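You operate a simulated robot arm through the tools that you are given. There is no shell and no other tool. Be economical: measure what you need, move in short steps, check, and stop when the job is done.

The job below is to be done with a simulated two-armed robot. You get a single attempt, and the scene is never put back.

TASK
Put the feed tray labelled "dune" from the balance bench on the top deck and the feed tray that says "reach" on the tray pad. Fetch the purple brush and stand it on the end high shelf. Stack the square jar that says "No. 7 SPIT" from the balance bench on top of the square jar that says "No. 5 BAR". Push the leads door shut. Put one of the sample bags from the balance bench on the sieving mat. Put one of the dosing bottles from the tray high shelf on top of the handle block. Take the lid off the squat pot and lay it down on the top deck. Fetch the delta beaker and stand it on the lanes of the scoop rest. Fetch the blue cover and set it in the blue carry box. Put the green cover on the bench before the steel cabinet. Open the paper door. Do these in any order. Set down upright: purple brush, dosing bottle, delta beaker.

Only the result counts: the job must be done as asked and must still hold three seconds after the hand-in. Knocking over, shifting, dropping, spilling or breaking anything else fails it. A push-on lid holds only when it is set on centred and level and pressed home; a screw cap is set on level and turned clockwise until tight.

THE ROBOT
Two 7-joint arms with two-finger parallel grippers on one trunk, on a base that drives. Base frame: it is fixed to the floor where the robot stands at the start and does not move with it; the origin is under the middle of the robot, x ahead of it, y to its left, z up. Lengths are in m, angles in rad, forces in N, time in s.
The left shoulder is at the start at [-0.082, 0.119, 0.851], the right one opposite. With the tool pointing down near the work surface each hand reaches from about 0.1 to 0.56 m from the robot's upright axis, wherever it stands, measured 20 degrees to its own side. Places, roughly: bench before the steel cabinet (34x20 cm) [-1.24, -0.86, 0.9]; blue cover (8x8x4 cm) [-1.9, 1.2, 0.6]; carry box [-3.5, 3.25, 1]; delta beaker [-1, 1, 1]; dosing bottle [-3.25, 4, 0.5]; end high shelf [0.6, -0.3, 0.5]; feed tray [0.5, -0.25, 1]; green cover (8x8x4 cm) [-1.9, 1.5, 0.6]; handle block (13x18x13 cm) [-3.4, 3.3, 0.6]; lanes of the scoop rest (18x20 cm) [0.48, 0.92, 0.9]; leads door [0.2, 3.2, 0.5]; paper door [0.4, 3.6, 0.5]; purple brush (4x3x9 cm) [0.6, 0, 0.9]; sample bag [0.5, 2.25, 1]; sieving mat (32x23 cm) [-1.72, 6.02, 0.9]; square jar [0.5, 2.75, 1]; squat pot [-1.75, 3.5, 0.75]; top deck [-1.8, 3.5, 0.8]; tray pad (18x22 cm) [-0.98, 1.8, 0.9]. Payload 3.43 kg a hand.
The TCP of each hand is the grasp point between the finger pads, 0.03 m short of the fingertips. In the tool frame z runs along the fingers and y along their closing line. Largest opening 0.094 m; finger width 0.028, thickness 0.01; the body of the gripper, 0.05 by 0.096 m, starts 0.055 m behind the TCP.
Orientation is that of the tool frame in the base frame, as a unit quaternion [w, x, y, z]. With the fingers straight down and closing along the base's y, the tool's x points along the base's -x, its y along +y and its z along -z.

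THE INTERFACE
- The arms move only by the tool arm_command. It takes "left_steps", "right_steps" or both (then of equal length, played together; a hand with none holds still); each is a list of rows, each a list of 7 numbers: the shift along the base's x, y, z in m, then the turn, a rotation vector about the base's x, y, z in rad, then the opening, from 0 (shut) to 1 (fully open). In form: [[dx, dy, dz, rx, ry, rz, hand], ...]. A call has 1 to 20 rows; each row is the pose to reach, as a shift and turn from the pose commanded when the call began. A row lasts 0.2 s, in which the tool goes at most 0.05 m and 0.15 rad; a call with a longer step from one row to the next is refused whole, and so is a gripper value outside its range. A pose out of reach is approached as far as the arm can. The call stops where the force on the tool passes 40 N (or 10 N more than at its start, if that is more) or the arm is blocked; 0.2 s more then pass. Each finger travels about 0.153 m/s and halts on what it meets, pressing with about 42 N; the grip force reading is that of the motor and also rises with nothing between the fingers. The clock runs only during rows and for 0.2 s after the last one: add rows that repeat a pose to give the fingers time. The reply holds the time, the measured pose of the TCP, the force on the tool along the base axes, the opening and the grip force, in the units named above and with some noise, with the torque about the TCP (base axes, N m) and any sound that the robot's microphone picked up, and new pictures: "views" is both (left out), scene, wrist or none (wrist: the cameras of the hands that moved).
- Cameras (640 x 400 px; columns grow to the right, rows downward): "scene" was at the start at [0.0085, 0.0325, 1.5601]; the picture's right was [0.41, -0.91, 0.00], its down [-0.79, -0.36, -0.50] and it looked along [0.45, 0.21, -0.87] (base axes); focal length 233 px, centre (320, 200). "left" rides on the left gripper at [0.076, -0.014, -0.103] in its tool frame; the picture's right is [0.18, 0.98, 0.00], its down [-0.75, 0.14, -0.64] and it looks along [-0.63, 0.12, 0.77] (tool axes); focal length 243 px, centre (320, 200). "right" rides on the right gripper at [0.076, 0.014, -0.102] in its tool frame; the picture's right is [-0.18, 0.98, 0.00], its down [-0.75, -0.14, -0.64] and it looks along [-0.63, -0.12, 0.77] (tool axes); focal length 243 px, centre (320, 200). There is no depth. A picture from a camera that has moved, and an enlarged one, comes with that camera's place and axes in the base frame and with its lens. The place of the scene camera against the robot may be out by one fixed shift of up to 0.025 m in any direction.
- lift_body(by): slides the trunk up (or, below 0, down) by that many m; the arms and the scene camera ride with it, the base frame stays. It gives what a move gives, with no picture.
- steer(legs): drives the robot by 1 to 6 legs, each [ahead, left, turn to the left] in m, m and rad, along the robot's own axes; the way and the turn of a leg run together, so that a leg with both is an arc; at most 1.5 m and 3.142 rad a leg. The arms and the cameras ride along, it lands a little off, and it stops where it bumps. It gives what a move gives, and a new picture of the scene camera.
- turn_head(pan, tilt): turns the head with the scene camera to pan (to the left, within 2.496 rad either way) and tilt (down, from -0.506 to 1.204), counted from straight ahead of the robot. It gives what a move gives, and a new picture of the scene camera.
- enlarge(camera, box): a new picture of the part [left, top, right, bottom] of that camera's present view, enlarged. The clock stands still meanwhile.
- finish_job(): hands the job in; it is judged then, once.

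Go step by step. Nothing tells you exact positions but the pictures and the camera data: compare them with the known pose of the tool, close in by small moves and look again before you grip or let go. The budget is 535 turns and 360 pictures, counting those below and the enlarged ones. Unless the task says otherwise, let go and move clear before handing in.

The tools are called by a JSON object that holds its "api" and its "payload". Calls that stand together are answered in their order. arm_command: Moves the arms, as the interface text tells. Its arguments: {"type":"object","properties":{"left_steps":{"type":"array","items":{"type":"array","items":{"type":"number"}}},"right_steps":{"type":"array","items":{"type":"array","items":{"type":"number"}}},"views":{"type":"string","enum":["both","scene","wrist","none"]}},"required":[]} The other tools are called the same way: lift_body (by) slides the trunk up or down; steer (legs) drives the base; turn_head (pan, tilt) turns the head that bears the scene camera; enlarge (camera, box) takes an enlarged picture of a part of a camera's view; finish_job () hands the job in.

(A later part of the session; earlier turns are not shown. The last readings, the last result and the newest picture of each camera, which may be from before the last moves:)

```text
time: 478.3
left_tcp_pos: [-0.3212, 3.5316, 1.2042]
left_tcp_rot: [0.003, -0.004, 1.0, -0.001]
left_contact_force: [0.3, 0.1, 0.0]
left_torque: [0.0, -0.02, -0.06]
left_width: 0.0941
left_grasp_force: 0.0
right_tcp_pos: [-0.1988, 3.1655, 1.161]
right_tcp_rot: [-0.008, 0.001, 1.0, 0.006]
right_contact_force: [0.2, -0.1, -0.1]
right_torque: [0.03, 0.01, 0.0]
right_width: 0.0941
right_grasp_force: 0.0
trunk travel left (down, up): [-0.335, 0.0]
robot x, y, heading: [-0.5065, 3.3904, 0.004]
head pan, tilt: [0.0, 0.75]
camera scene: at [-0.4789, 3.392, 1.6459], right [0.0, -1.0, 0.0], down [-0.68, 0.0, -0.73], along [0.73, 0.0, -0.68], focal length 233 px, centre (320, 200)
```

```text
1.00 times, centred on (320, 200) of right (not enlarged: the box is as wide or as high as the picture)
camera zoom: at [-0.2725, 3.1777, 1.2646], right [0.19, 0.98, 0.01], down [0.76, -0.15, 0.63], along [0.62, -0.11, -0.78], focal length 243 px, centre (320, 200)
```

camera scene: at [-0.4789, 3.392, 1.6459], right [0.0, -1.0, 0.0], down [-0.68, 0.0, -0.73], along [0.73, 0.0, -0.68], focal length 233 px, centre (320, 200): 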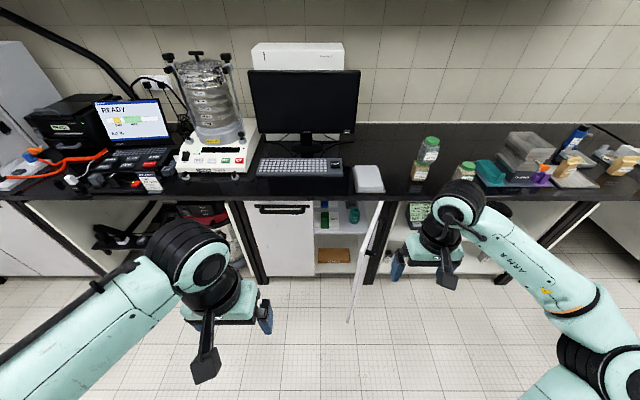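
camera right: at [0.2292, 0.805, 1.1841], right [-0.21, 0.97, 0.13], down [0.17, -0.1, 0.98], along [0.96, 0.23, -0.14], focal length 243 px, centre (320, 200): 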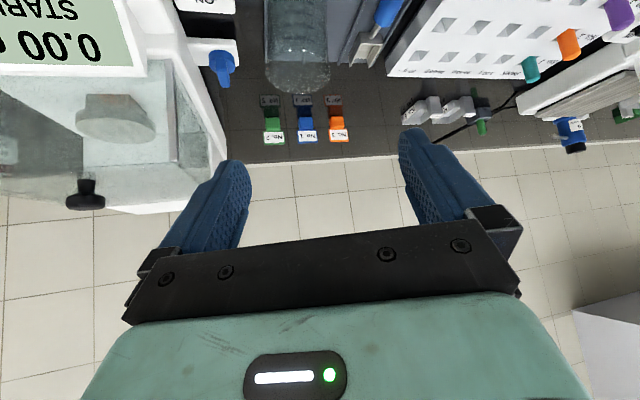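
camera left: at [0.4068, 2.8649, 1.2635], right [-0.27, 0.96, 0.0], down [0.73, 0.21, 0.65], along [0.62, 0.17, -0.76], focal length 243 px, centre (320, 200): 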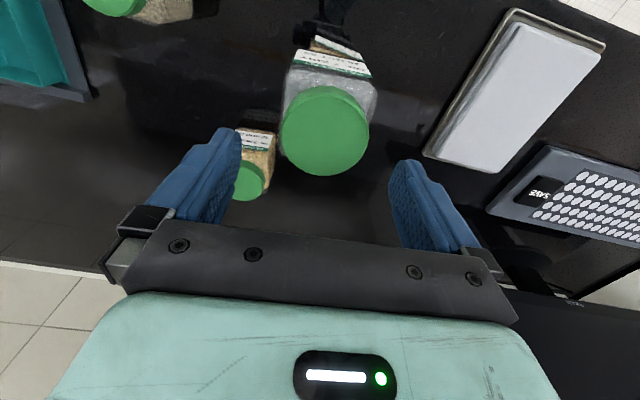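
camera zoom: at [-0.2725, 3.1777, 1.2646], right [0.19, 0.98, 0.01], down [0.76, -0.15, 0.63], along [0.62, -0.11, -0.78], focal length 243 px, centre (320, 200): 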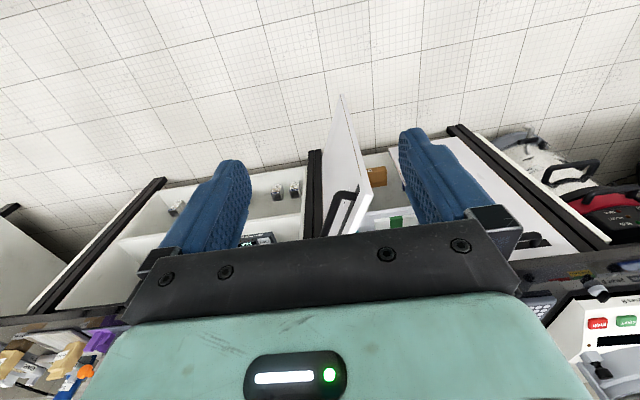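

The closed left door carries the label PAPER; the open one (hinge ≈(0.376, 3.083), free edge ≈(0.065, 3.224)) is the leads door. I'll lower the trunk and point the right hand forward, fist closed, to push it.

{"api": "lift_body", "payload": {"by": -0.25}}

{"api": "arm_command", "payload": {"right_steps": [[0.01, -0.01, -0.02, 0, -0.143, 0, 0], [0.02, -0.02, -0.04, 0, -0.286, 0, 0], [0.03, -0.03, -0.06, 0, -0.429, 0, 0], [0.04, -0.04, -0.08, 0, -0.572, 0, 0], [0.05, -0.04, -0.1, 0, -0.715, 0, 0], [0.06, -0.04, -0.13, 0, -0.858, 0, 0], [0.07, -0.04, -0.16, 0, -1.0, 0, 0], [0.08, -0.04, -0.2, 0, -1.143, 0, 0], [0.08, -0.04, -0.24, 0, -1.286, 0, 0], [0.08, -0.04, -0.28, 0, -1.43, 0, 0], [0.08, -0.04, -0.31, 0, -1.56, 0, 0]], "views": "both"}}

```text
time: 480.9
left_tcp_pos: [-0.3213, 3.5304, 0.954]
left_tcp_rot: [0.003, -0.003, 1.0, -0.001]
left_contact_force: [-0.4, 0.3, 0.4]
left_torque: [-0.01, 0.01, 0.0]
left_width: 0.094
left_grasp_force: 0.0
right_tcp_pos: [-0.1987, 3.1656, 0.9124]
right_tcp_rot: [-0.008, 0.001, 1.0, 0.006]
right_contact_force: [0.4, -0.1, 0.2]
right_torque: [-0.01, -0.01, -0.01]
right_width: 0.0941
right_grasp_force: 0.1
trunk travel left (down, up): [-0.085, 0.25]
robot x, y, heading: [-0.5105, 3.386, -0.002]
head pan, tilt: [0.0, 0.75]
```

```text
time: 483.2
left_tcp_pos: [-0.3212, 3.531, 0.9542]
left_tcp_rot: [0.003, -0.004, 1.0, -0.002]
left_contact_force: [0.6, 0.2, -0.2]
left_torque: [-0.01, 0.01, -0.04]
left_width: 0.0942
left_grasp_force: 0.1
right_tcp_pos: [-0.1194, 3.1276, 0.6007]
right_tcp_rot: [0.697, -0.003, 0.717, 0.006]
right_contact_force: [-0.2, -0.1, 0.2]
right_torque: [0.01, 0.0, 0.01]
right_width: 0.0
right_grasp_force: 32.5
trunk travel left (down, up): [-0.085, 0.25]
robot x, y, heading: [-0.5085, 3.3841, 0.007]
head pan, tilt: [0.0, 0.75]
camera scene: at [-0.452, 3.3919, 1.3879], right [0.0, -1.0, 0.0], down [-0.68, 0.0, -0.73], along [0.73, 0.0, -0.68], focal length 233 px, centre (320, 200)
camera right: at [-0.2239, 3.1399, 0.5278], right [-0.01, 0.98, 0.19], down [-0.62, -0.15, 0.77], along [0.79, -0.11, 0.61], focal length 243 px, centre (320, 200)
```

scene: 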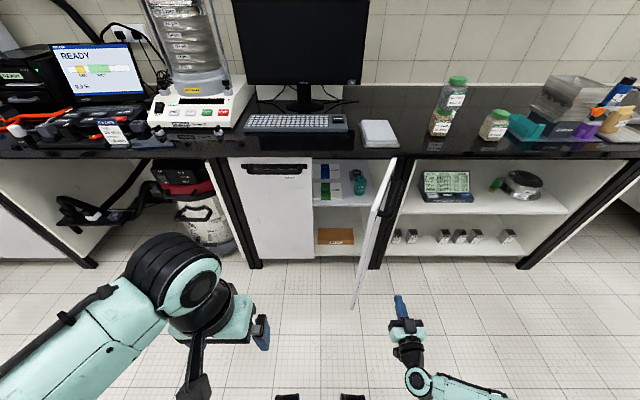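
right: 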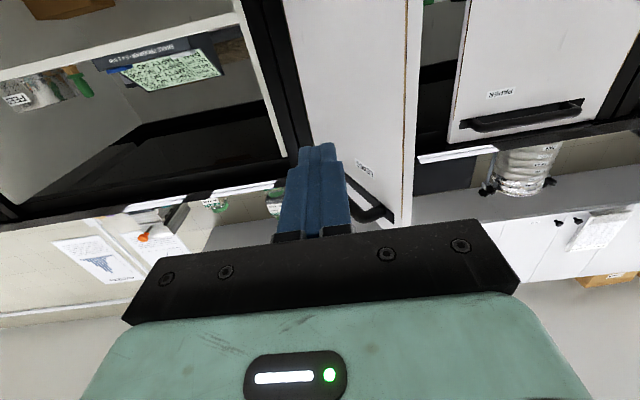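

{"api": "arm_command", "payload": {"right_steps": [[0, -0.04, 0, 0, 0, 0, 0], [0, -0.08, 0, 0, 0, 0, 0], [0, -0.1, 0, 0, 0, 0, 0]], "views": "none"}}

{"api": "steer", "payload": {"legs": [[0.2, 0.1, 0]]}}

```text
time: 484.1
left_tcp_pos: [-0.3202, 3.5316, 0.9536]
left_tcp_rot: [0.003, -0.004, 1.0, -0.001]
left_contact_force: [-0.6, 0.5, 0.2]
left_torque: [0.0, -0.01, -0.01]
left_width: 0.0941
left_grasp_force: 0.1
right_tcp_pos: [-0.1179, 3.0258, 0.603]
right_tcp_rot: [0.697, -0.004, 0.717, 0.005]
right_contact_force: [0.4, 0.1, 0.1]
right_torque: [0.0, 0.01, -0.05]
right_width: 0.0001
right_grasp_force: 32.8
trunk travel left (down, up): [-0.085, 0.25]
robot x, y, heading: [-0.507, 3.387, 0.002]
head pan, tilt: [0.0, 0.75]
```

```text
time: 485.8
left_tcp_pos: [-0.1211, 3.629, 0.9547]
left_tcp_rot: [0.003, -0.002, 1.0, -0.003]
left_contact_force: [0.0, -0.5, 0.0]
left_torque: [-0.02, -0.01, 0.02]
left_width: 0.0941
left_grasp_force: 0.1
right_tcp_pos: [0.0785, 3.1228, 0.6021]
right_tcp_rot: [0.697, -0.002, 0.717, 0.003]
right_contact_force: [-0.2, 0.4, 0.3]
right_torque: [-0.05, -0.02, 0.0]
right_width: 0.0001
right_grasp_force: 33.5
trunk travel left (down, up): [-0.085, 0.25]
robot x, y, heading: [-0.3082, 3.482, 0.001]
head pan, tilt: [0.0, 0.75]
camera scene: at [-0.2523, 3.4908, 1.3878], right [0.0, -1.0, 0.0], down [-0.68, 0.0, -0.73], along [0.73, 0.0, -0.68], focal length 233 px, centre (320, 200)
```

scene: 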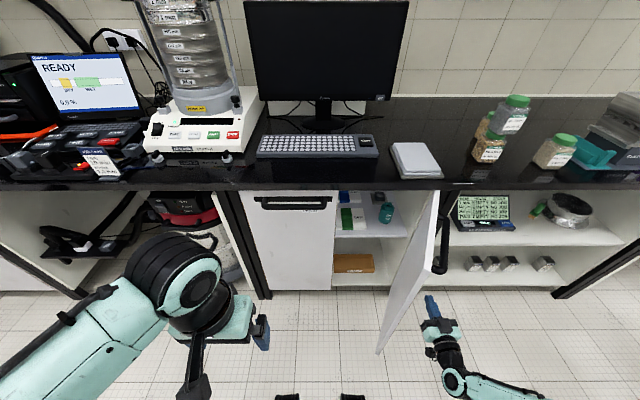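

{"api": "arm_command", "payload": {"right_steps": [[0.003, 0.03, 0, 0, 0, 0, 0], [0.006, 0.055, 0, 0, 0, 0, 0], [0.012, 0.075, 0, 0, 0, 0, 0], [0.025, 0.1, 0, 0, 0, 0, 0], [0.0455, 0.131, 0, 0, 0, 0, 0], [0.068, 0.157, 0, 0, 0, 0, 0], [0.0965, 0.182, 0, 0, 0, 0, 0]], "views": "both"}}

```text
time: 487.4
left_tcp_pos: [-0.1209, 3.6295, 0.9543]
left_tcp_rot: [0.003, -0.002, 1.0, -0.002]
left_contact_force: [-0.6, -0.3, 0.2]
left_torque: [0.01, 0.05, 0.0]
left_width: 0.0939
left_grasp_force: 0.1
right_tcp_pos: [0.1741, 3.3031, 0.6012]
right_tcp_rot: [0.697, -0.002, 0.717, 0.004]
right_contact_force: [0.3, 0.0, 0.7]
right_torque: [0.03, 0.03, 0.01]
right_width: 0.0
right_grasp_force: 32.7
trunk travel left (down, up): [-0.085, 0.25]
robot x, y, heading: [-0.3078, 3.4833, 0.002]
head pan, tilt: [0.0, 0.75]
camera scene: at [-0.2526, 3.491, 1.3878], right [0.0, -1.0, 0.0], down [-0.68, 0.0, -0.73], along [0.73, 0.0, -0.68], focal length 233 px, centre (320, 200)
camera right: at [0.0698, 3.3163, 0.5276], right [0.0, 0.98, 0.19], down [-0.62, -0.15, 0.77], along [0.78, -0.11, 0.61], focal length 243 px, centre (320, 200)
```

scene: 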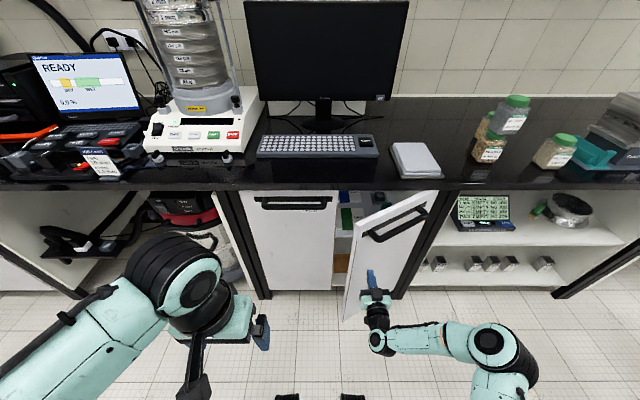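
right: 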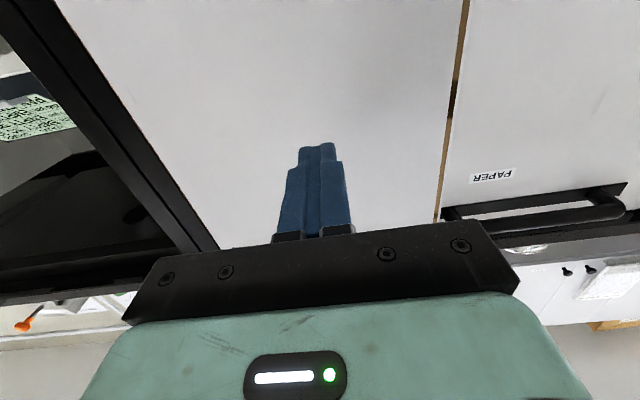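

Works well; the door swings. Continue pushing until it seats.

{"api": "arm_command", "payload": {"right_steps": [[0.03, 0.02, 0, 0, 0, 0, 0], [0.064, 0.037, 0, 0, 0, 0, 0], [0.092, 0.046, 0, 0, 0, 0, 0], [0.12, 0.053, 0, 0, 0, 0, 0], [0.14, 0.056, 0, 0, 0, 0, 0], [0.155, 0.058, 0, 0, 0, 0, 0], [0.17, 0.06, 0, 0, 0, 0, 0], [0.18, 0.06, 0, 0, 0, 0, 0], [0.19, 0.06, 0, 0, 0, 0, 0]], "views": "scene"}}

```text
time: 488.8
left_tcp_pos: [-0.1205, 3.6288, 0.9553]
left_tcp_rot: [0.003, -0.001, 1.0, -0.002]
left_contact_force: [0.1, -0.7, 0.2]
left_torque: [0.0, 0.06, -0.03]
left_width: 0.094
left_grasp_force: 0.0
right_tcp_pos: [0.3284, 3.3628, 0.6022]
right_tcp_rot: [0.699, -0.002, 0.715, 0.003]
right_contact_force: [-16.1, -0.7, 5.1]
right_torque: [-0.04, -0.37, -0.08]
right_width: 0.0001
right_grasp_force: 33.3
trunk travel left (down, up): [-0.085, 0.25]
robot x, y, heading: [-0.3101, 3.4874, -0.005]
head pan, tilt: [0.0, 0.75]
stopped in row 7 (right hand): the force on the tool passed its limit at 76 N (the readings are from after the stop); the commanded pose is now the measured one
camera scene: at [-0.2538, 3.4905, 1.388], right [0.0, -1.0, 0.0], down [-0.68, 0.0, -0.73], along [0.73, 0.0, -0.68], focal length 233 px, centre (320, 200)
```

scene: 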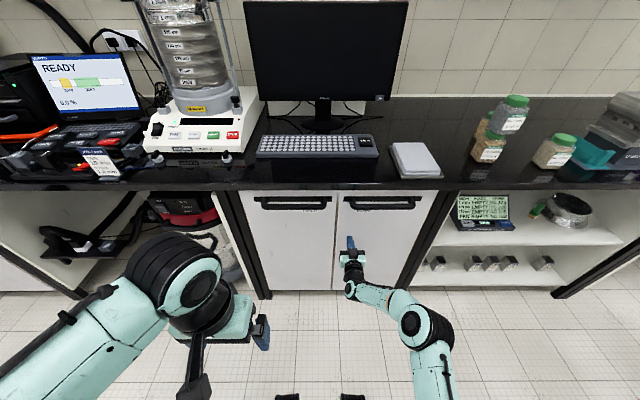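

Leads door is shut. Back the hand off and look closely at the PAPER handle.

{"api": "arm_command", "payload": {"right_steps": [[-0.04, 0, 0, 0, 0, 0, 0], [-0.08, 0, 0, 0, 0, 0, 0], [-0.12, 0, 0, 0, 0, 0, 0], [-0.16, 0, 0, 0, 0, 0, 0]], "views": "wrist"}}

{"api": "enlarge", "payload": {"camera": "scene", "box": [220, 170, 450, 310]}}

{"api": "enlarge", "payload": {"camera": "scene", "box": [440, 70, 600, 180]}}

```text
time: 489.8
left_tcp_pos: [-0.1193, 3.629, 0.9548]
left_tcp_rot: [0.003, -0.002, 1.0, -0.001]
left_contact_force: [0.4, -0.1, 0.9]
left_torque: [-0.01, -0.01, 0.01]
left_width: 0.0942
left_grasp_force: 0.1
right_tcp_pos: [0.1686, 3.362, 0.6005]
right_tcp_rot: [0.698, -0.002, 0.716, 0.003]
right_contact_force: [0.7, -0.3, 0.5]
right_torque: [0.01, 0.0, 0.01]
right_width: 0.0001
right_grasp_force: 33.1
trunk travel left (down, up): [-0.085, 0.25]
robot x, y, heading: [-0.3104, 3.482, -0.001]
head pan, tilt: [0.0, 0.75]
camera right: at [0.0636, 3.3749, 0.5258], right [0.0, 0.98, 0.19], down [-0.62, -0.15, 0.77], along [0.78, -0.11, 0.61], focal length 243 px, centre (320, 200)
```

right: 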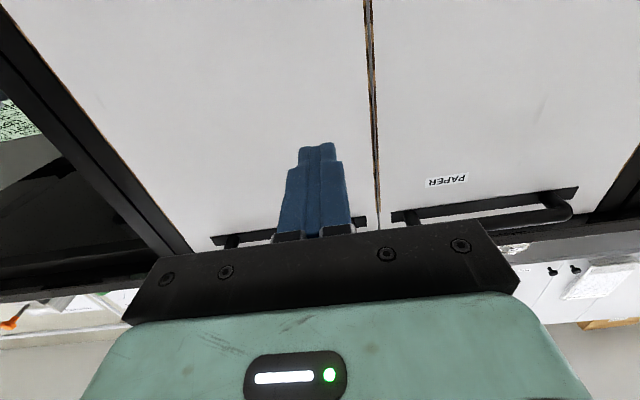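

```text
2.78 times, centred on (335, 240) of scene
camera zoom: at [-0.2531, 3.4905, 1.3879], right [0.0, -1.0, 0.0], down [-0.68, 0.0, -0.73], along [0.73, 0.0, -0.68], focal length 649 px, centre (278, 89)
```

zoom: 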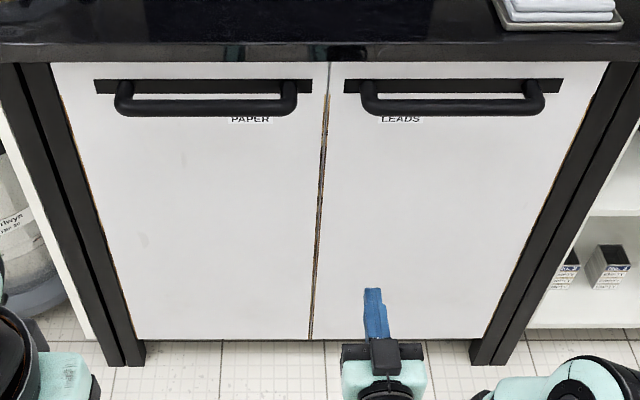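

```text
3.64 times, centred on (520, 125) of scene
camera zoom: at [-0.2531, 3.4905, 1.3879], right [0.0, -1.0, 0.0], down [-0.68, 0.0, -0.73], along [0.73, 0.0, -0.68], focal length 848 px, centre (-407, 473)
```

zoom: 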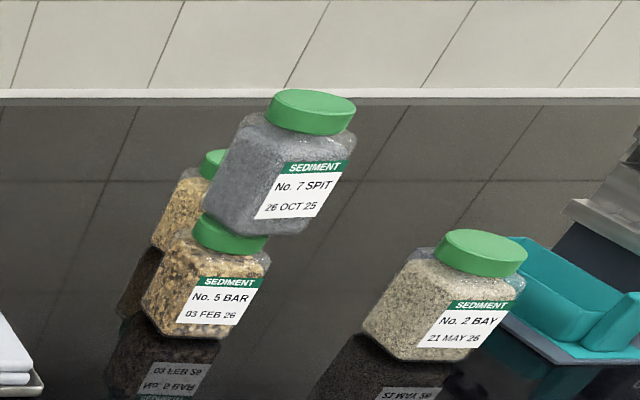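

The handle is a U-bar at z≈0.82, x≈0.318, y 3.49–3.68. I'll use the left hand, pointing forward and rolled so the fingers close vertically on the bar.

{"api": "arm_command", "payload": {"left_steps": [[0, 0, -0.01, 0, -0.143, 0, 1], [0, 0, -0.02, 0, -0.286, 0, 1], [0, 0, -0.03, 0, -0.429, 0, 1], [0, 0, -0.05, 0, -0.572, 0, 1], [0, 0, -0.07, 0, -0.715, 0, 1], [0, 0, -0.09, 0, -0.858, 0, 1], [0, 0, -0.11, 0, -1.0, 0, 1], [0, 0, -0.13, 0, -1.143, 0, 1], [0, 0, -0.13, 0, -1.286, 0, 1], [0, 0, -0.13, 0, -1.43, 0, 1], [0, 0, -0.13, 0, -1.57, 0, 1]], "views": "none"}}

{"api": "arm_command", "payload": {"left_steps": [[0, 0, 0, 0.143, 0, 0, 1], [0, 0, 0, 0.286, 0, 0, 1], [0, 0, 0, 0.429, 0, 0, 1], [0, 0, 0, 0.572, 0, 0, 1], [0, 0, 0, 0.715, 0, 0, 1], [0, 0, 0, 0.858, 0, 0, 1], [0, 0, 0, 1.0, 0, 0, 1], [0, 0, 0, 1.143, 0, 0, 1], [0, 0, 0, 1.286, 0, 0, 1], [0, 0, 0, 1.43, 0, 0, 1], [0, 0, 0, 1.57, 0, 0, 1]], "views": "both"}}

```text
time: 492.1
left_tcp_pos: [-0.0729, 3.6947, 1.0556]
left_tcp_rot: [0.764, -0.187, 0.617, -0.017]
left_contact_force: [0.5, 0.0, 0.7]
left_torque: [0.02, 0.03, -0.01]
left_width: 0.0942
left_grasp_force: 0.0
left hand out of reach, approached as far as the arm can: row 6, 7, 8, 9, 10, 11
right_tcp_pos: [0.1685, 3.3628, 0.599]
right_tcp_rot: [0.698, -0.002, 0.716, 0.003]
right_contact_force: [0.2, 0.2, 0.1]
right_torque: [-0.01, -0.04, 0.01]
right_width: 0.0
right_grasp_force: 33.2
trunk travel left (down, up): [-0.085, 0.25]
robot x, y, heading: [-0.3112, 3.4866, -0.004]
head pan, tilt: [0.0, 0.75]
stopped in row 11 (left hand): the arm was blocked; the commanded pose is now the measured one
```

```text
time: 493.2
left_tcp_pos: [-0.0771, 3.6659, 1.094]
left_tcp_rot: [0.812, 0.06, 0.571, 0.104]
left_contact_force: [0.2, -0.6, -0.3]
left_torque: [0.03, 0.03, 0.01]
left_width: 0.0941
left_grasp_force: 0.0
left hand out of reach, approached as far as the arm can: row 1, 2, 3, 4, 5
right_tcp_pos: [0.1684, 3.3616, 0.5984]
right_tcp_rot: [0.698, -0.001, 0.716, 0.001]
right_contact_force: [0.3, -0.1, 0.6]
right_torque: [0.01, 0.01, 0.02]
right_width: 0.0
right_grasp_force: 32.8
trunk travel left (down, up): [-0.085, 0.25]
robot x, y, heading: [-0.3075, 3.4841, -0.002]
head pan, tilt: [0.0, 0.75]
stopped in row 5 (left hand): the arm was blocked; the commanded pose is now the measured one
camera scene: at [-0.2528, 3.4904, 1.3879], right [0.0, -1.0, 0.0], down [-0.68, 0.0, -0.73], along [0.73, 0.0, -0.68], focal length 233 px, centre (320, 200)
camera left: at [-0.1457, 3.6675, 0.9847], right [-0.04, 1.0, 0.05], down [-0.86, -0.06, 0.5], along [0.5, -0.02, 0.86], focal length 243 px, centre (320, 200)
```

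scene: 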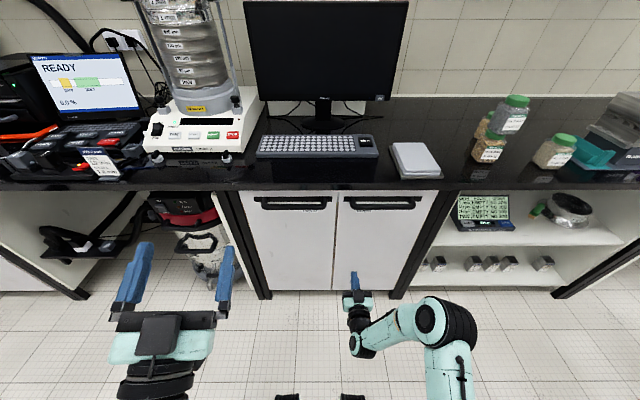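
left: 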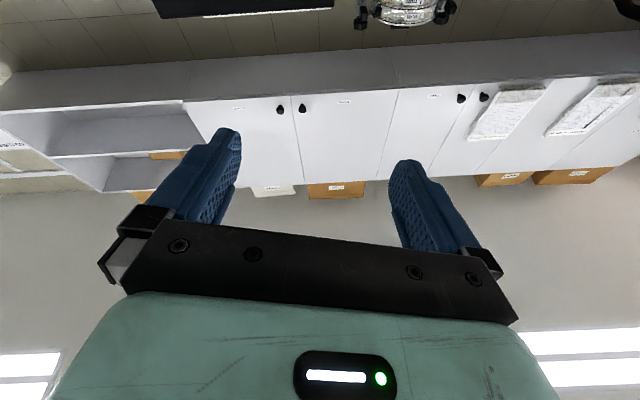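

The left arm was too close to the body to pitch. Back the robot off and extend the left arm first.

{"api": "steer", "payload": {"legs": [[-0.25, 0, 0]]}}

{"api": "arm_command", "payload": {"left_steps": [[0.04, 0, -0.02, 0, 0.1, 0, 1], [0.08, 0, -0.04, 0, 0.2, 0, 1], [0.12, 0.01, -0.07, 0, 0.3, 0, 1], [0.16, 0.02, -0.1, 0, 0.38, 0, 1], [0.19, 0.02, -0.14, 0, 0.38, 0, 1], [0.2, 0.02, -0.18, 0, 0.38, 0, 1], [0.2, 0.02, -0.22, 0, 0.38, 0, 1], [0.2, 0.02, -0.26, 0, 0.38, 0, 1], [0.2, 0.02, -0.26, 0, 0.38, 0, 1]], "views": "scene"}}

```text
time: 495.0
left_tcp_pos: [-0.3199, 3.6659, 1.0952]
left_tcp_rot: [0.812, 0.06, 0.571, 0.105]
left_contact_force: [0.0, 0.4, -0.2]
left_torque: [0.0, 0.01, -0.02]
left_width: 0.0943
left_grasp_force: 0.0
right_tcp_pos: [-0.074, 3.3623, 0.5991]
right_tcp_rot: [0.698, -0.002, 0.716, 0.003]
right_contact_force: [-0.1, 0.4, 0.3]
right_torque: [0.04, 0.0, -0.03]
right_width: 0.0
right_grasp_force: 33.1
trunk travel left (down, up): [-0.085, 0.25]
robot x, y, heading: [-0.5536, 3.4873, 0.005]
head pan, tilt: [0.0, 0.75]
camera scene: at [-0.497, 3.4909, 1.3879], right [0.0, -1.0, 0.0], down [-0.68, 0.0, -0.73], along [0.73, 0.0, -0.68], focal length 233 px, centre (320, 200)
```

scene: 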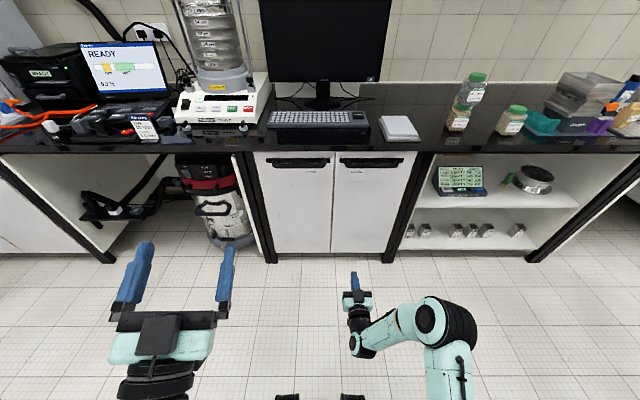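

```text
refused: row 3 steps farther than a row can; nothing moved
```

{"api": "arm_command", "payload": {"left_steps": [[0.04, 0, -0.02, 0, 0.1, 0, 1], [0.08, 0, -0.04, 0, 0.2, 0, 1], [0.11, 0.01, -0.07, 0, 0.3, 0, 1], [0.14, 0.02, -0.1, 0, 0.38, 0, 1], [0.17, 0.02, -0.135, 0, 0.38, 0, 1], [0.19, 0.02, -0.175, 0, 0.38, 0, 1], [0.2, 0.02, -0.22, 0, 0.38, 0, 1], [0.2, 0.02, -0.26, 0, 0.38, 0, 1], [0.2, 0.02, -0.26, 0, 0.38, 0, 1]], "views": "scene"}}

```text
time: 497.0
left_tcp_pos: [-0.1194, 3.6873, 0.8353]
left_tcp_rot: [0.69, 0.079, 0.714, 0.092]
left_contact_force: [0.3, -0.6, 0.2]
left_torque: [0.0, 0.01, 0.02]
left_width: 0.094
left_grasp_force: 0.2
right_tcp_pos: [-0.0743, 3.3628, 0.5994]
right_tcp_rot: [0.698, -0.002, 0.716, 0.003]
right_contact_force: [-0.8, 0.2, 0.2]
right_torque: [0.01, -0.01, 0.04]
right_width: 0.0
right_grasp_force: 32.9
trunk travel left (down, up): [-0.085, 0.25]
robot x, y, heading: [-0.5557, 3.4861, 0.003]
head pan, tilt: [0.0, 0.75]
camera scene: at [-0.4965, 3.4909, 1.3879], right [0.0, -1.0, 0.0], down [-0.68, 0.0, -0.73], along [0.73, 0.0, -0.68], focal length 233 px, centre (320, 200)
```

scene: 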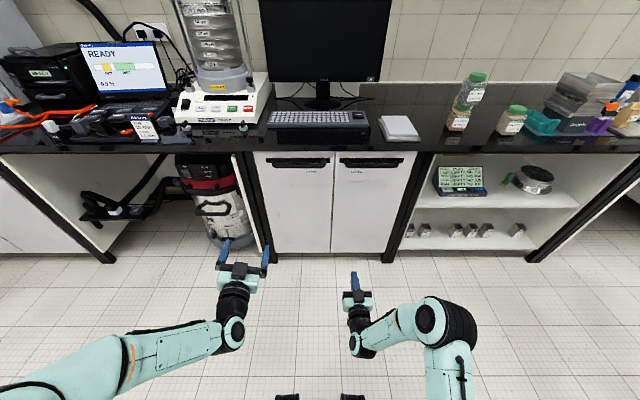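

{"api": "arm_command", "payload": {"left_steps": [[0, 0, 0, 0.14, 0, 0, 1], [0, 0, 0, 0.28, 0, 0, 1], [0, 0, 0, 0.42, 0, 0, 1], [0, 0, 0, 0.56, 0, 0, 1], [0, 0, 0, 0.7, 0, 0, 1], [0, 0, 0, 0.84, 0, 0, 1], [0, 0, 0, 0.98, 0, 0, 1], [0, 0, 0, 1.12, 0, 0, 1], [0, 0, 0, 1.26, 0, 0, 0.8], [0, 0, 0, 1.33, 0, 0, 0.6], [0, 0, 0, 1.33, 0, 0, 0.6]], "views": "both"}}

```text
time: 499.4
left_tcp_pos: [-0.1201, 3.6849, 0.8341]
left_tcp_rot: [0.493, 0.489, 0.505, 0.513]
left_contact_force: [0.2, 0.5, -0.2]
left_torque: [0.03, -0.02, 0.04]
left_width: 0.056
left_grasp_force: 0.1
right_tcp_pos: [-0.0746, 3.363, 0.5989]
right_tcp_rot: [0.698, -0.002, 0.716, 0.003]
right_contact_force: [-0.1, -0.2, 0.0]
right_torque: [0.0, -0.02, -0.01]
right_width: 0.0002
right_grasp_force: 33.2
trunk travel left (down, up): [-0.085, 0.25]
robot x, y, heading: [-0.5542, 3.4857, -0.0]
head pan, tilt: [0.0, 0.75]
camera scene: at [-0.4964, 3.4909, 1.3879], right [0.0, -1.0, 0.0], down [-0.68, 0.0, -0.73], along [0.73, 0.0, -0.68], focal length 233 px, centre (320, 200)
camera left: at [-0.2243, 3.7578, 0.8169], right [-0.02, 0.18, 0.98], down [-0.62, -0.78, 0.13], along [0.79, -0.6, 0.13], focal length 243 px, centre (320, 200)
```

scene: 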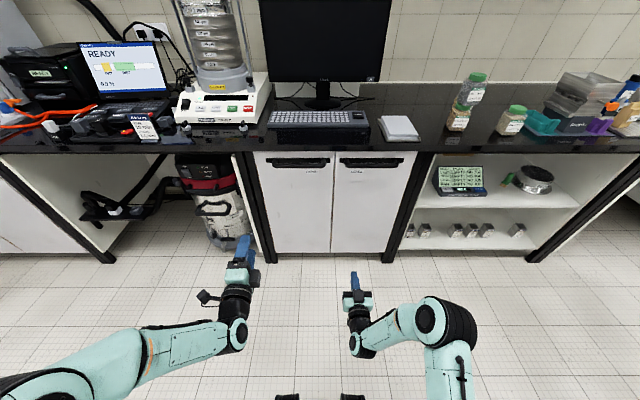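
left: 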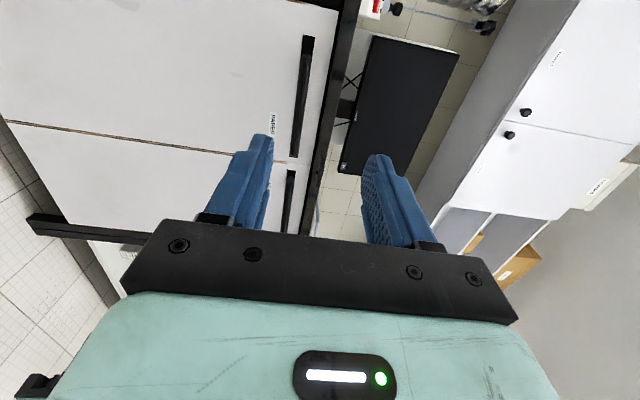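

{"api": "steer", "payload": {"legs": [[0.22, -0.09, 0]]}}

{"api": "arm_command", "payload": {"left_steps": [[0.04, -0.005, -0.012, 0, 0, 0, 0.6], [0.08, -0.01, -0.013, 0, 0, 0, 0.6], [0.11, -0.015, -0.013, 0, 0, 0, 0.6], [0.14, -0.015, -0.013, 0, 0, 0, 0.6], [0.14, -0.015, -0.013, 0, 0, 0, 0.6]], "views": "both"}}

```text
time: 501.2
left_tcp_pos: [0.103, 3.5954, 0.8343]
left_tcp_rot: [0.493, 0.489, 0.505, 0.513]
left_contact_force: [0.0, 0.0, 0.4]
left_torque: [-0.03, -0.02, 0.0]
left_width: 0.0569
left_grasp_force: 0.2
right_tcp_pos: [0.147, 3.2729, 0.5984]
right_tcp_rot: [0.698, -0.002, 0.717, 0.003]
right_contact_force: [0.6, -0.5, 0.2]
right_torque: [-0.01, -0.03, 0.0]
right_width: 0.0001
right_grasp_force: 33.7
trunk travel left (down, up): [-0.085, 0.25]
robot x, y, heading: [-0.3306, 3.3941, -0.002]
head pan, tilt: [0.0, 0.75]
camera scene: at [-0.2742, 3.4006, 1.3878], right [0.0, -1.0, 0.0], down [-0.68, 0.0, -0.73], along [0.73, 0.0, -0.68], focal length 233 px, centre (320, 200)
```

scene: 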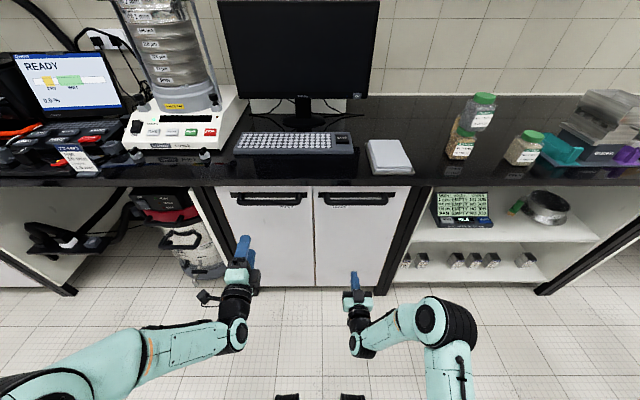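

```text
time: 502.4
left_tcp_pos: [0.2423, 3.5793, 0.8207]
left_tcp_rot: [0.494, 0.488, 0.506, 0.511]
left_contact_force: [0.1, -0.7, -0.6]
left_torque: [0.01, 0.02, -0.03]
left_width: 0.0563
left_grasp_force: 0.1
right_tcp_pos: [0.1464, 3.2726, 0.6005]
right_tcp_rot: [0.698, -0.003, 0.717, 0.004]
right_contact_force: [0.8, -0.2, 0.0]
right_torque: [0.0, -0.03, -0.01]
right_width: 0.0001
right_grasp_force: 32.9
trunk travel left (down, up): [-0.085, 0.25]
robot x, y, heading: [-0.331, 3.3952, -0.001]
head pan, tilt: [0.0, 0.75]
camera scene: at [-0.2748, 3.4008, 1.3879], right [0.0, -1.0, 0.0], down [-0.68, 0.0, -0.73], along [0.73, 0.0, -0.68], focal length 233 px, centre (320, 200)
camera left: at [0.1376, 3.6515, 0.8037], right [-0.02, 0.18, 0.98], down [-0.62, -0.78, 0.13], along [0.79, -0.6, 0.13], focal length 243 px, centre (320, 200)
```

scene: 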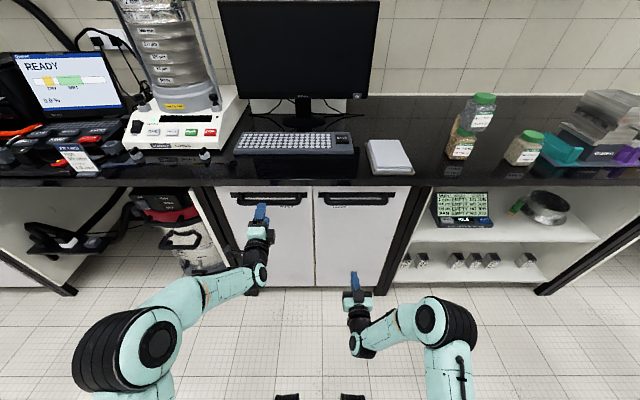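
left: 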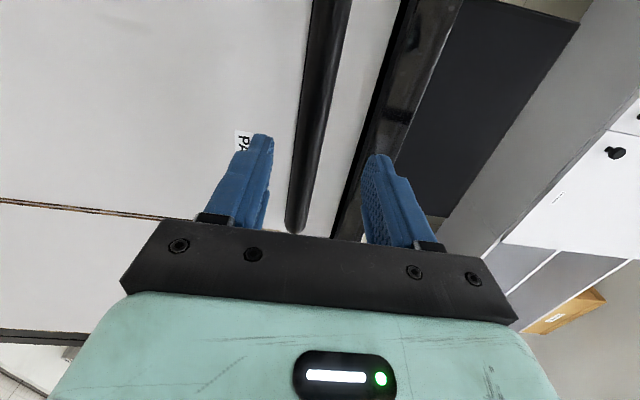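

{"api": "arm_command", "payload": {"left_steps": [[0.02, 0, -0.002, 0, 0, 0, 0.45], [0.04, 0, -0.002, 0, 0, 0, 0.45], [0.062, 0, -0.002, 0, 0, 0, 0.45], [0.062, 0, -0.002, 0, 0, 0, 0.45], [0.062, 0, -0.002, 0, 0, 0, 0.2], [0.062, 0, -0.002, 0, 0, 0, 0], [0.062, 0, -0.002, 0, 0, 0, 0]], "views": "wrist"}}

```text
time: 504.0
left_tcp_pos: [0.306, 3.5799, 0.8141]
left_tcp_rot: [0.492, 0.491, 0.507, 0.509]
left_contact_force: [-2.8, -0.4, -16.9]
left_torque: [-0.14, 0.24, 0.37]
left_width: 0.0216
left_grasp_force: 45.0
right_tcp_pos: [0.1478, 3.2725, 0.599]
right_tcp_rot: [0.698, -0.002, 0.716, 0.003]
right_contact_force: [0.5, 0.6, 0.3]
right_torque: [0.02, 0.0, 0.01]
right_width: 0.0
right_grasp_force: 32.8
trunk travel left (down, up): [-0.085, 0.25]
robot x, y, heading: [-0.3344, 3.3936, -0.001]
head pan, tilt: [0.0, 0.75]
camera left: at [0.2005, 3.6525, 0.7989], right [-0.01, 0.18, 0.98], down [-0.62, -0.78, 0.14], along [0.79, -0.6, 0.12], focal length 243 px, centre (320, 200)
```

left: 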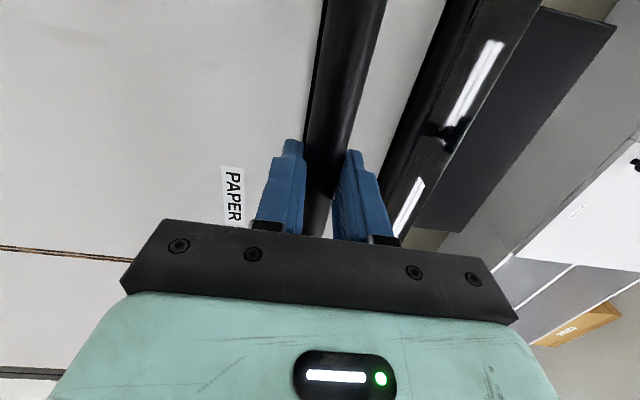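

Bar gripped. Pull the door open along its arc.

{"api": "arm_command", "payload": {"left_steps": [[-0.018, 0.005, -0.002, 0, 0, -0.087, 0], [-0.036, 0.012, -0.002, 0, 0, -0.175, 0], [-0.053, 0.021, -0.002, 0, 0, -0.26, 0], [-0.069, 0.03, -0.002, 0, 0, -0.35, 0], [-0.084, 0.042, -0.002, 0, 0, -0.435, 0], [-0.0985, 0.054, -0.002, 0, 0, -0.52, 0]], "views": "both"}}

```text
time: 505.4
left_tcp_pos: [0.209, 3.6409, 0.8145]
left_tcp_rot: [0.607, 0.601, 0.367, 0.369]
left_contact_force: [21.1, 18.7, -11.0]
left_torque: [0.16, -0.08, 0.14]
left_width: 0.0217
left_grasp_force: 45.0
right_tcp_pos: [0.1489, 3.2743, 0.5989]
right_tcp_rot: [0.697, -0.002, 0.717, 0.001]
right_contact_force: [0.3, -0.1, -0.2]
right_torque: [0.0, -0.05, 0.01]
right_width: 0.0
right_grasp_force: 33.6
trunk travel left (down, up): [-0.085, 0.25]
robot x, y, heading: [-0.3314, 3.4002, -0.001]
head pan, tilt: [0.0, 0.75]
camera scene: at [-0.2712, 3.4035, 1.3877], right [0.0, -1.0, 0.0], down [-0.68, 0.0, -0.73], along [0.73, 0.0, -0.68], focal length 233 px, centre (320, 200)
camera left: at [0.1522, 3.7544, 0.7985], right [0.08, 0.17, 0.98], down [-0.92, -0.38, 0.14], along [0.39, -0.91, 0.12], focal length 243 px, centre (320, 200)
```

scene: 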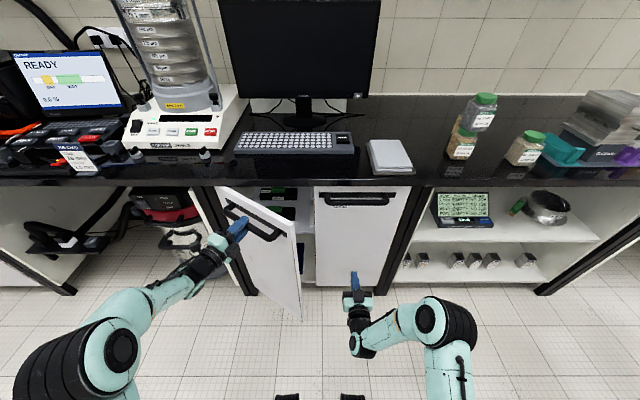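
left: 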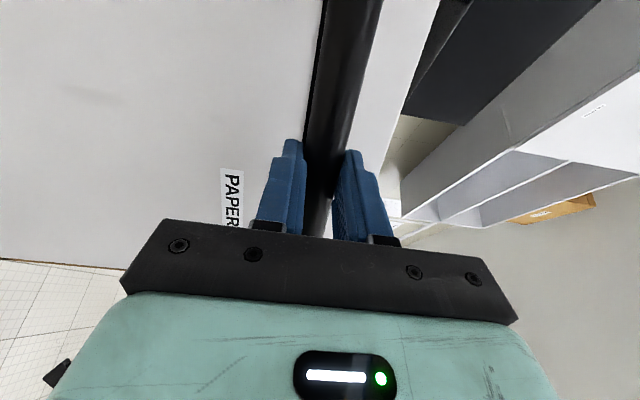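

{"api": "arm_command", "payload": {"left_steps": [[-0.013, 0.015, 0, 0, 0, -0.09, 0], [-0.025, 0.0315, 0, 0, 0, -0.18, 0], [-0.034, 0.048, 0, 0, 0, -0.265, 0], [-0.042, 0.065, 0, 0, 0, -0.35, 0], [-0.049, 0.084, 0, 0, 0, -0.44, 0], [-0.0546, 0.103, 0, 0, 0, -0.53, 0]], "views": "scene"}}

```text
time: 506.8
left_tcp_pos: [0.1549, 3.7368, 0.8131]
left_tcp_rot: [0.683, 0.675, 0.196, 0.198]
left_contact_force: [34.5, 6.5, -1.3]
left_torque: [0.09, -0.07, 0.46]
left_width: 0.0218
left_grasp_force: 45.0
right_tcp_pos: [0.1473, 3.2734, 0.5988]
right_tcp_rot: [0.697, -0.002, 0.717, 0.003]
right_contact_force: [0.1, 0.3, -0.1]
right_torque: [0.02, -0.03, 0.02]
right_width: 0.0
right_grasp_force: 33.5
trunk travel left (down, up): [-0.085, 0.25]
robot x, y, heading: [-0.3325, 3.3949, -0.003]
head pan, tilt: [0.0, 0.75]
camera scene: at [-0.2705, 3.4017, 1.3877], right [0.0, -1.0, 0.0], down [-0.68, 0.0, -0.73], along [0.73, 0.0, -0.68], focal length 233 px, centre (320, 200)
```

scene: 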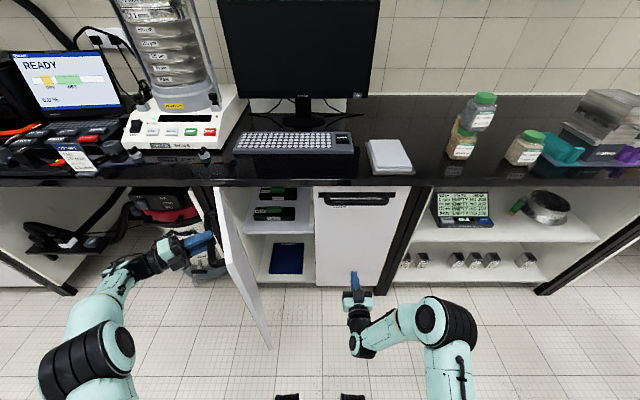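

{"api": "arm_command", "payload": {"left_steps": [[0.004, 0.012, 0, 0, 0, -0.05, 0], [0.004, 0.027, 0, 0, 0, -0.1, 0], [0.004, 0.045, 0, 0, 0, -0.17, 0], [0.004, 0.06, 0, 0, 0, -0.235, 0], [0.004, 0.074, 0, 0, 0, -0.3, 0]], "views": "scene"}}

```text
time: 508.0
left_tcp_pos: [0.1234, 3.7858, 0.8143]
left_tcp_rot: [0.702, 0.696, 0.108, 0.104]
left_contact_force: [35.6, -1.1, -24.7]
left_torque: [0.69, -0.89, 0.63]
left_width: 0.0219
left_grasp_force: 44.5
left hand out of reach, approached as far as the arm can: row 3, 4, 5
right_tcp_pos: [0.1488, 3.2731, 0.5973]
right_tcp_rot: [0.697, -0.002, 0.717, 0.002]
right_contact_force: [0.2, -1.2, -0.9]
right_torque: [-0.01, -0.02, 0.01]
right_width: 0.0
right_grasp_force: 33.0
trunk travel left (down, up): [-0.085, 0.25]
robot x, y, heading: [-0.3323, 3.3952, -0.006]
head pan, tilt: [0.0, 0.75]
camera scene: at [-0.2693, 3.402, 1.3875], right [0.0, -1.0, 0.0], down [-0.68, 0.0, -0.73], along [0.73, 0.0, -0.68], focal length 233 px, centre (320, 200)
```

scene: 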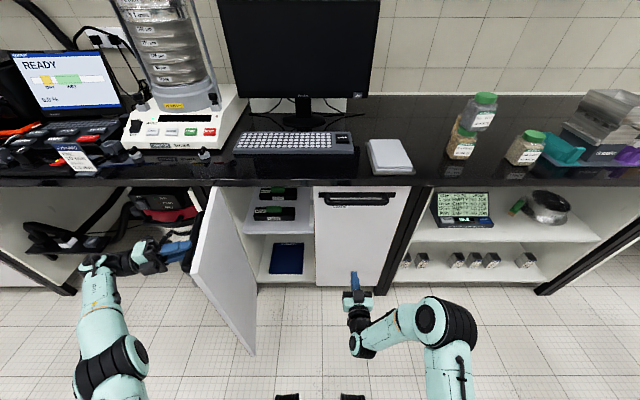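

Door is wide open. Release the bar and slide the hand out backwards.

{"api": "arm_command", "payload": {"left_steps": [[0.004, 0, 0.001, 0, 0, 0, 0.3], [0.004, 0, 0.001, 0, 0, 0, 0.5], [0.004, 0, 0.001, 0, 0, 0, 0.5], [0, 0.02, 0.001, 0, 0, 0, 0.5], [-0.005, 0.045, 0.001, 0, 0, 0, 0.5], [-0.015, 0.065, 0.001, 0, 0, 0, 0.5]], "views": "both"}}

```text
time: 509.4
left_tcp_pos: [0.0866, 3.8135, 0.8083]
left_tcp_rot: [0.705, 0.697, 0.09, 0.092]
left_contact_force: [-0.2, -0.6, 0.4]
left_torque: [0.03, -0.03, 0.05]
left_width: 0.0471
left_grasp_force: 0.1
left hand out of reach, approached as far as the arm can: row 1, 2, 3, 4, 5, 6
right_tcp_pos: [0.1469, 3.2733, 0.5996]
right_tcp_rot: [0.698, -0.003, 0.716, 0.004]
right_contact_force: [-0.4, 0.3, 0.1]
right_torque: [-0.03, -0.04, 0.02]
right_width: 0.0
right_grasp_force: 33.1
trunk travel left (down, up): [-0.085, 0.25]
robot x, y, heading: [-0.3325, 3.395, -0.006]
head pan, tilt: [0.0, 0.75]
camera scene: at [-0.2747, 3.4007, 1.3879], right [0.0, -1.0, 0.0], down [-0.68, 0.0, -0.73], along [0.73, 0.0, -0.68], focal length 233 px, centre (320, 200)
camera left: at [0.1346, 3.9316, 0.7913], right [0.17, 0.06, 0.98], down [-0.89, 0.43, 0.13], along [-0.42, -0.9, 0.13], focal length 243 px, centre (320, 200)
```

scene: 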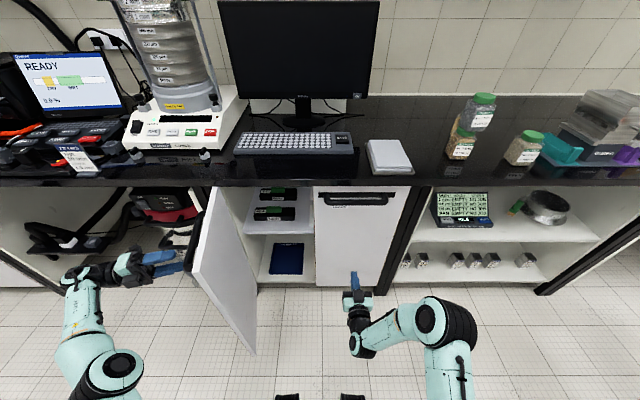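
left: 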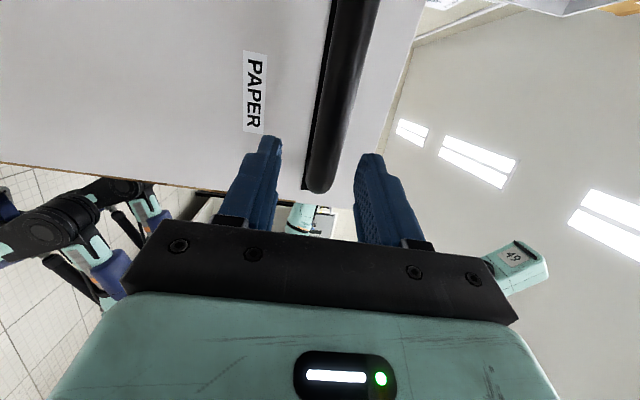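

{"api": "arm_command", "payload": {"left_steps": [[-0.03, 0.005, 0, 0, 0, 0, 0.5], [-0.07, 0.005, 0, 0, 0, 0, 0.5], [-0.11, 0, 0, 0, 0, 0, 0.5], [-0.15, 0, 0, 0, 0, 0, 0.5]], "views": "none"}}

{"api": "steer", "payload": {"legs": [[-0.3, -0.1, 0]]}}

```text
time: 510.4
left_tcp_pos: [-0.0621, 3.8125, 0.81]
left_tcp_rot: [0.705, 0.697, 0.09, 0.091]
left_contact_force: [0.9, 0.7, -0.3]
left_torque: [0.0, 0.02, 0.02]
left_width: 0.047
left_grasp_force: 0.0
right_tcp_pos: [0.1463, 3.2723, 0.5994]
right_tcp_rot: [0.698, -0.003, 0.716, 0.003]
right_contact_force: [0.8, 0.1, 0.1]
right_torque: [0.02, -0.04, -0.01]
right_width: 0.0002
right_grasp_force: 33.3
trunk travel left (down, up): [-0.085, 0.25]
robot x, y, heading: [-0.3307, 3.4008, 0.0]
head pan, tilt: [0.0, 0.75]
```

```text
time: 512.5
left_tcp_pos: [-0.3675, 3.7148, 0.8097]
left_tcp_rot: [0.706, 0.697, 0.089, 0.091]
left_contact_force: [-0.4, 0.2, -0.3]
left_torque: [-0.02, -0.02, 0.0]
left_width: 0.047
left_grasp_force: 0.1
right_tcp_pos: [-0.1609, 3.1748, 0.5997]
right_tcp_rot: [0.698, -0.001, 0.716, 0.002]
right_contact_force: [0.1, 0.0, 0.9]
right_torque: [-0.01, -0.01, 0.04]
right_width: 0.0
right_grasp_force: 33.1
trunk travel left (down, up): [-0.085, 0.25]
robot x, y, heading: [-0.64, 3.3026, -0.003]
head pan, tilt: [0.0, 0.75]
camera scene: at [-0.5815, 3.3032, 1.3879], right [0.0, -1.0, 0.0], down [-0.68, 0.0, -0.73], along [0.73, 0.0, -0.68], focal length 233 px, centre (320, 200)
```

scene: 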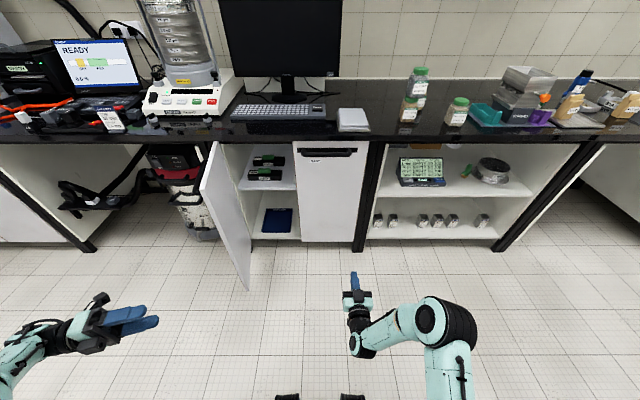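

Both doors done. Last: the sample bag. Raise the trunk and return the right hand to tool-down, turned to close along x.

{"api": "lift_body", "payload": {"by": 0.25}}

{"api": "arm_command", "payload": {"right_steps": [[0, 0, 0.03, 0, 0.143, 0, 1], [0, 0, 0.06, 0, 0.286, 0, 1], [0, 0, 0.09, 0, 0.429, 0, 1], [0, 0, 0.12, 0, 0.572, 0, 1], [0, 0, 0.15, 0, 0.715, 0, 1], [0, 0, 0.18, 0, 0.858, 0, 1], [-0.02, 0, 0.21, 0, 1.0, 0, 1], [-0.04, 0, 0.24, 0, 1.143, 0, 1], [-0.06, 0, 0.26, 0, 1.286, 0, 1], [-0.08, 0, 0.28, 0, 1.43, 0, 1], [-0.1, 0, 0.3, 0, 1.545, 0, 1]], "left_steps": [[0, 0, 0, -0.1, 0, 0, 0.5], [0, 0, 0, -0.2, 0, 0, 0.5], [0, 0, 0, -0.3, 0, 0, 0.5], [0, 0, 0, -0.3, 0, 0, 0.5], [0, 0, 0, -0.3, 0, 0, 0.5], [0, 0, 0, -0.3, 0, 0, 0.5], [0, 0, 0, -0.3, 0, 0, 0.5], [0, 0, 0, -0.3, 0, 0, 0.5], [0, 0, 0, -0.3, 0, 0, 0.5], [0, 0, 0, -0.3, 0, 0, 0.5], [0, 0, 0, -0.3, 0, 0, 0.5]], "views": "none"}}

{"api": "steer", "payload": {"legs": [[0.1, -1.25, 0]]}}

{"api": "enlarge", "payload": {"camera": "right", "box": [0, 0, 640, 400]}}

```text
time: 515.1
left_tcp_pos: [-0.3693, 3.7144, 1.0591]
left_tcp_rot: [0.705, 0.697, 0.089, 0.092]
left_contact_force: [-0.8, 0.6, -0.3]
left_torque: [0.0, -0.03, 0.0]
left_width: 0.0471
left_grasp_force: 0.0
right_tcp_pos: [-0.1606, 3.1753, 0.8491]
right_tcp_rot: [0.698, -0.002, 0.716, 0.003]
right_contact_force: [-0.3, -0.7, 0.4]
right_torque: [-0.01, 0.01, -0.01]
right_width: 0.0
right_grasp_force: 33.1
trunk travel left (down, up): [-0.335, 0.0]
robot x, y, heading: [-0.6346, 3.2988, 0.0]
head pan, tilt: [0.0, 0.75]
```

```text
time: 517.5
left_tcp_pos: [-0.3674, 3.7148, 1.0591]
left_tcp_rot: [0.802, 0.583, 0.101, 0.077]
left_contact_force: [0.5, 0.1, -0.3]
left_torque: [0.01, 0.02, 0.0]
left_width: 0.0468
left_grasp_force: 0.0
right_tcp_pos: [-0.2579, 3.1759, 1.1505]
right_tcp_rot: [-0.001, 0.0, 1.0, 0.005]
right_contact_force: [0.0, 0.6, 0.5]
right_torque: [0.01, -0.02, -0.01]
right_width: 0.094
right_grasp_force: 0.1
trunk travel left (down, up): [-0.335, 0.0]
robot x, y, heading: [-0.6367, 3.2986, -0.0]
head pan, tilt: [0.0, 0.75]
```

```text
time: 520.1
left_tcp_pos: [-0.356, 3.6232, 1.0585]
left_tcp_rot: [0.804, 0.582, 0.098, 0.074]
left_contact_force: [-0.8, 0.4, 0.7]
left_torque: [-0.01, 0.01, 0.01]
left_width: 0.0473
left_grasp_force: 0.0
right_tcp_pos: [-0.25, 3.0821, 1.1497]
right_tcp_rot: [0.0, 0.003, 1.0, 0.0]
right_contact_force: [-0.8, 0.0, -0.6]
right_torque: [0.01, -0.02, -0.03]
right_width: 0.0942
right_grasp_force: 0.1
trunk travel left (down, up): [-0.335, 0.0]
robot x, y, heading: [-0.6261, 3.2051, -0.008]
head pan, tilt: [0.0, 0.75]
stopped in leg 1: the robot was blocked; the commanded pose is now the measured one
camera scene: at [-0.5993, 3.2154, 1.6459], right [-0.01, -1.0, 0.0], down [-0.68, 0.0, -0.73], along [0.73, -0.01, -0.68], focal length 233 px, centre (320, 200)
```

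scene: 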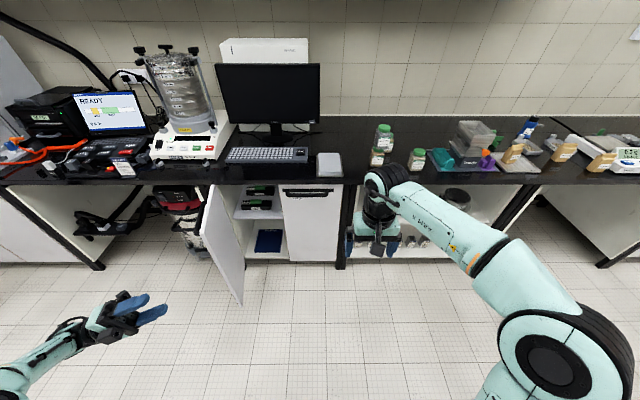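

```text
1.00 times, centred on (320, 200) of right (not enlarged: the box is as wide or as high as the picture)
camera zoom: at [-0.3254, 3.0961, 1.2523], right [0.19, 0.98, 0.0], down [0.75, -0.15, 0.64], along [0.63, -0.12, -0.77], focal length 243 px, centre (320, 200)
```

zoom: 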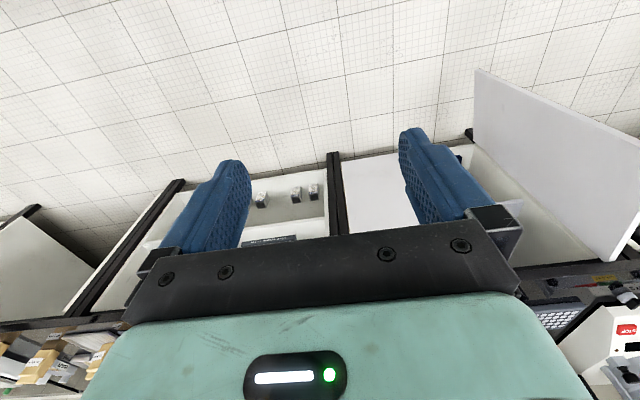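

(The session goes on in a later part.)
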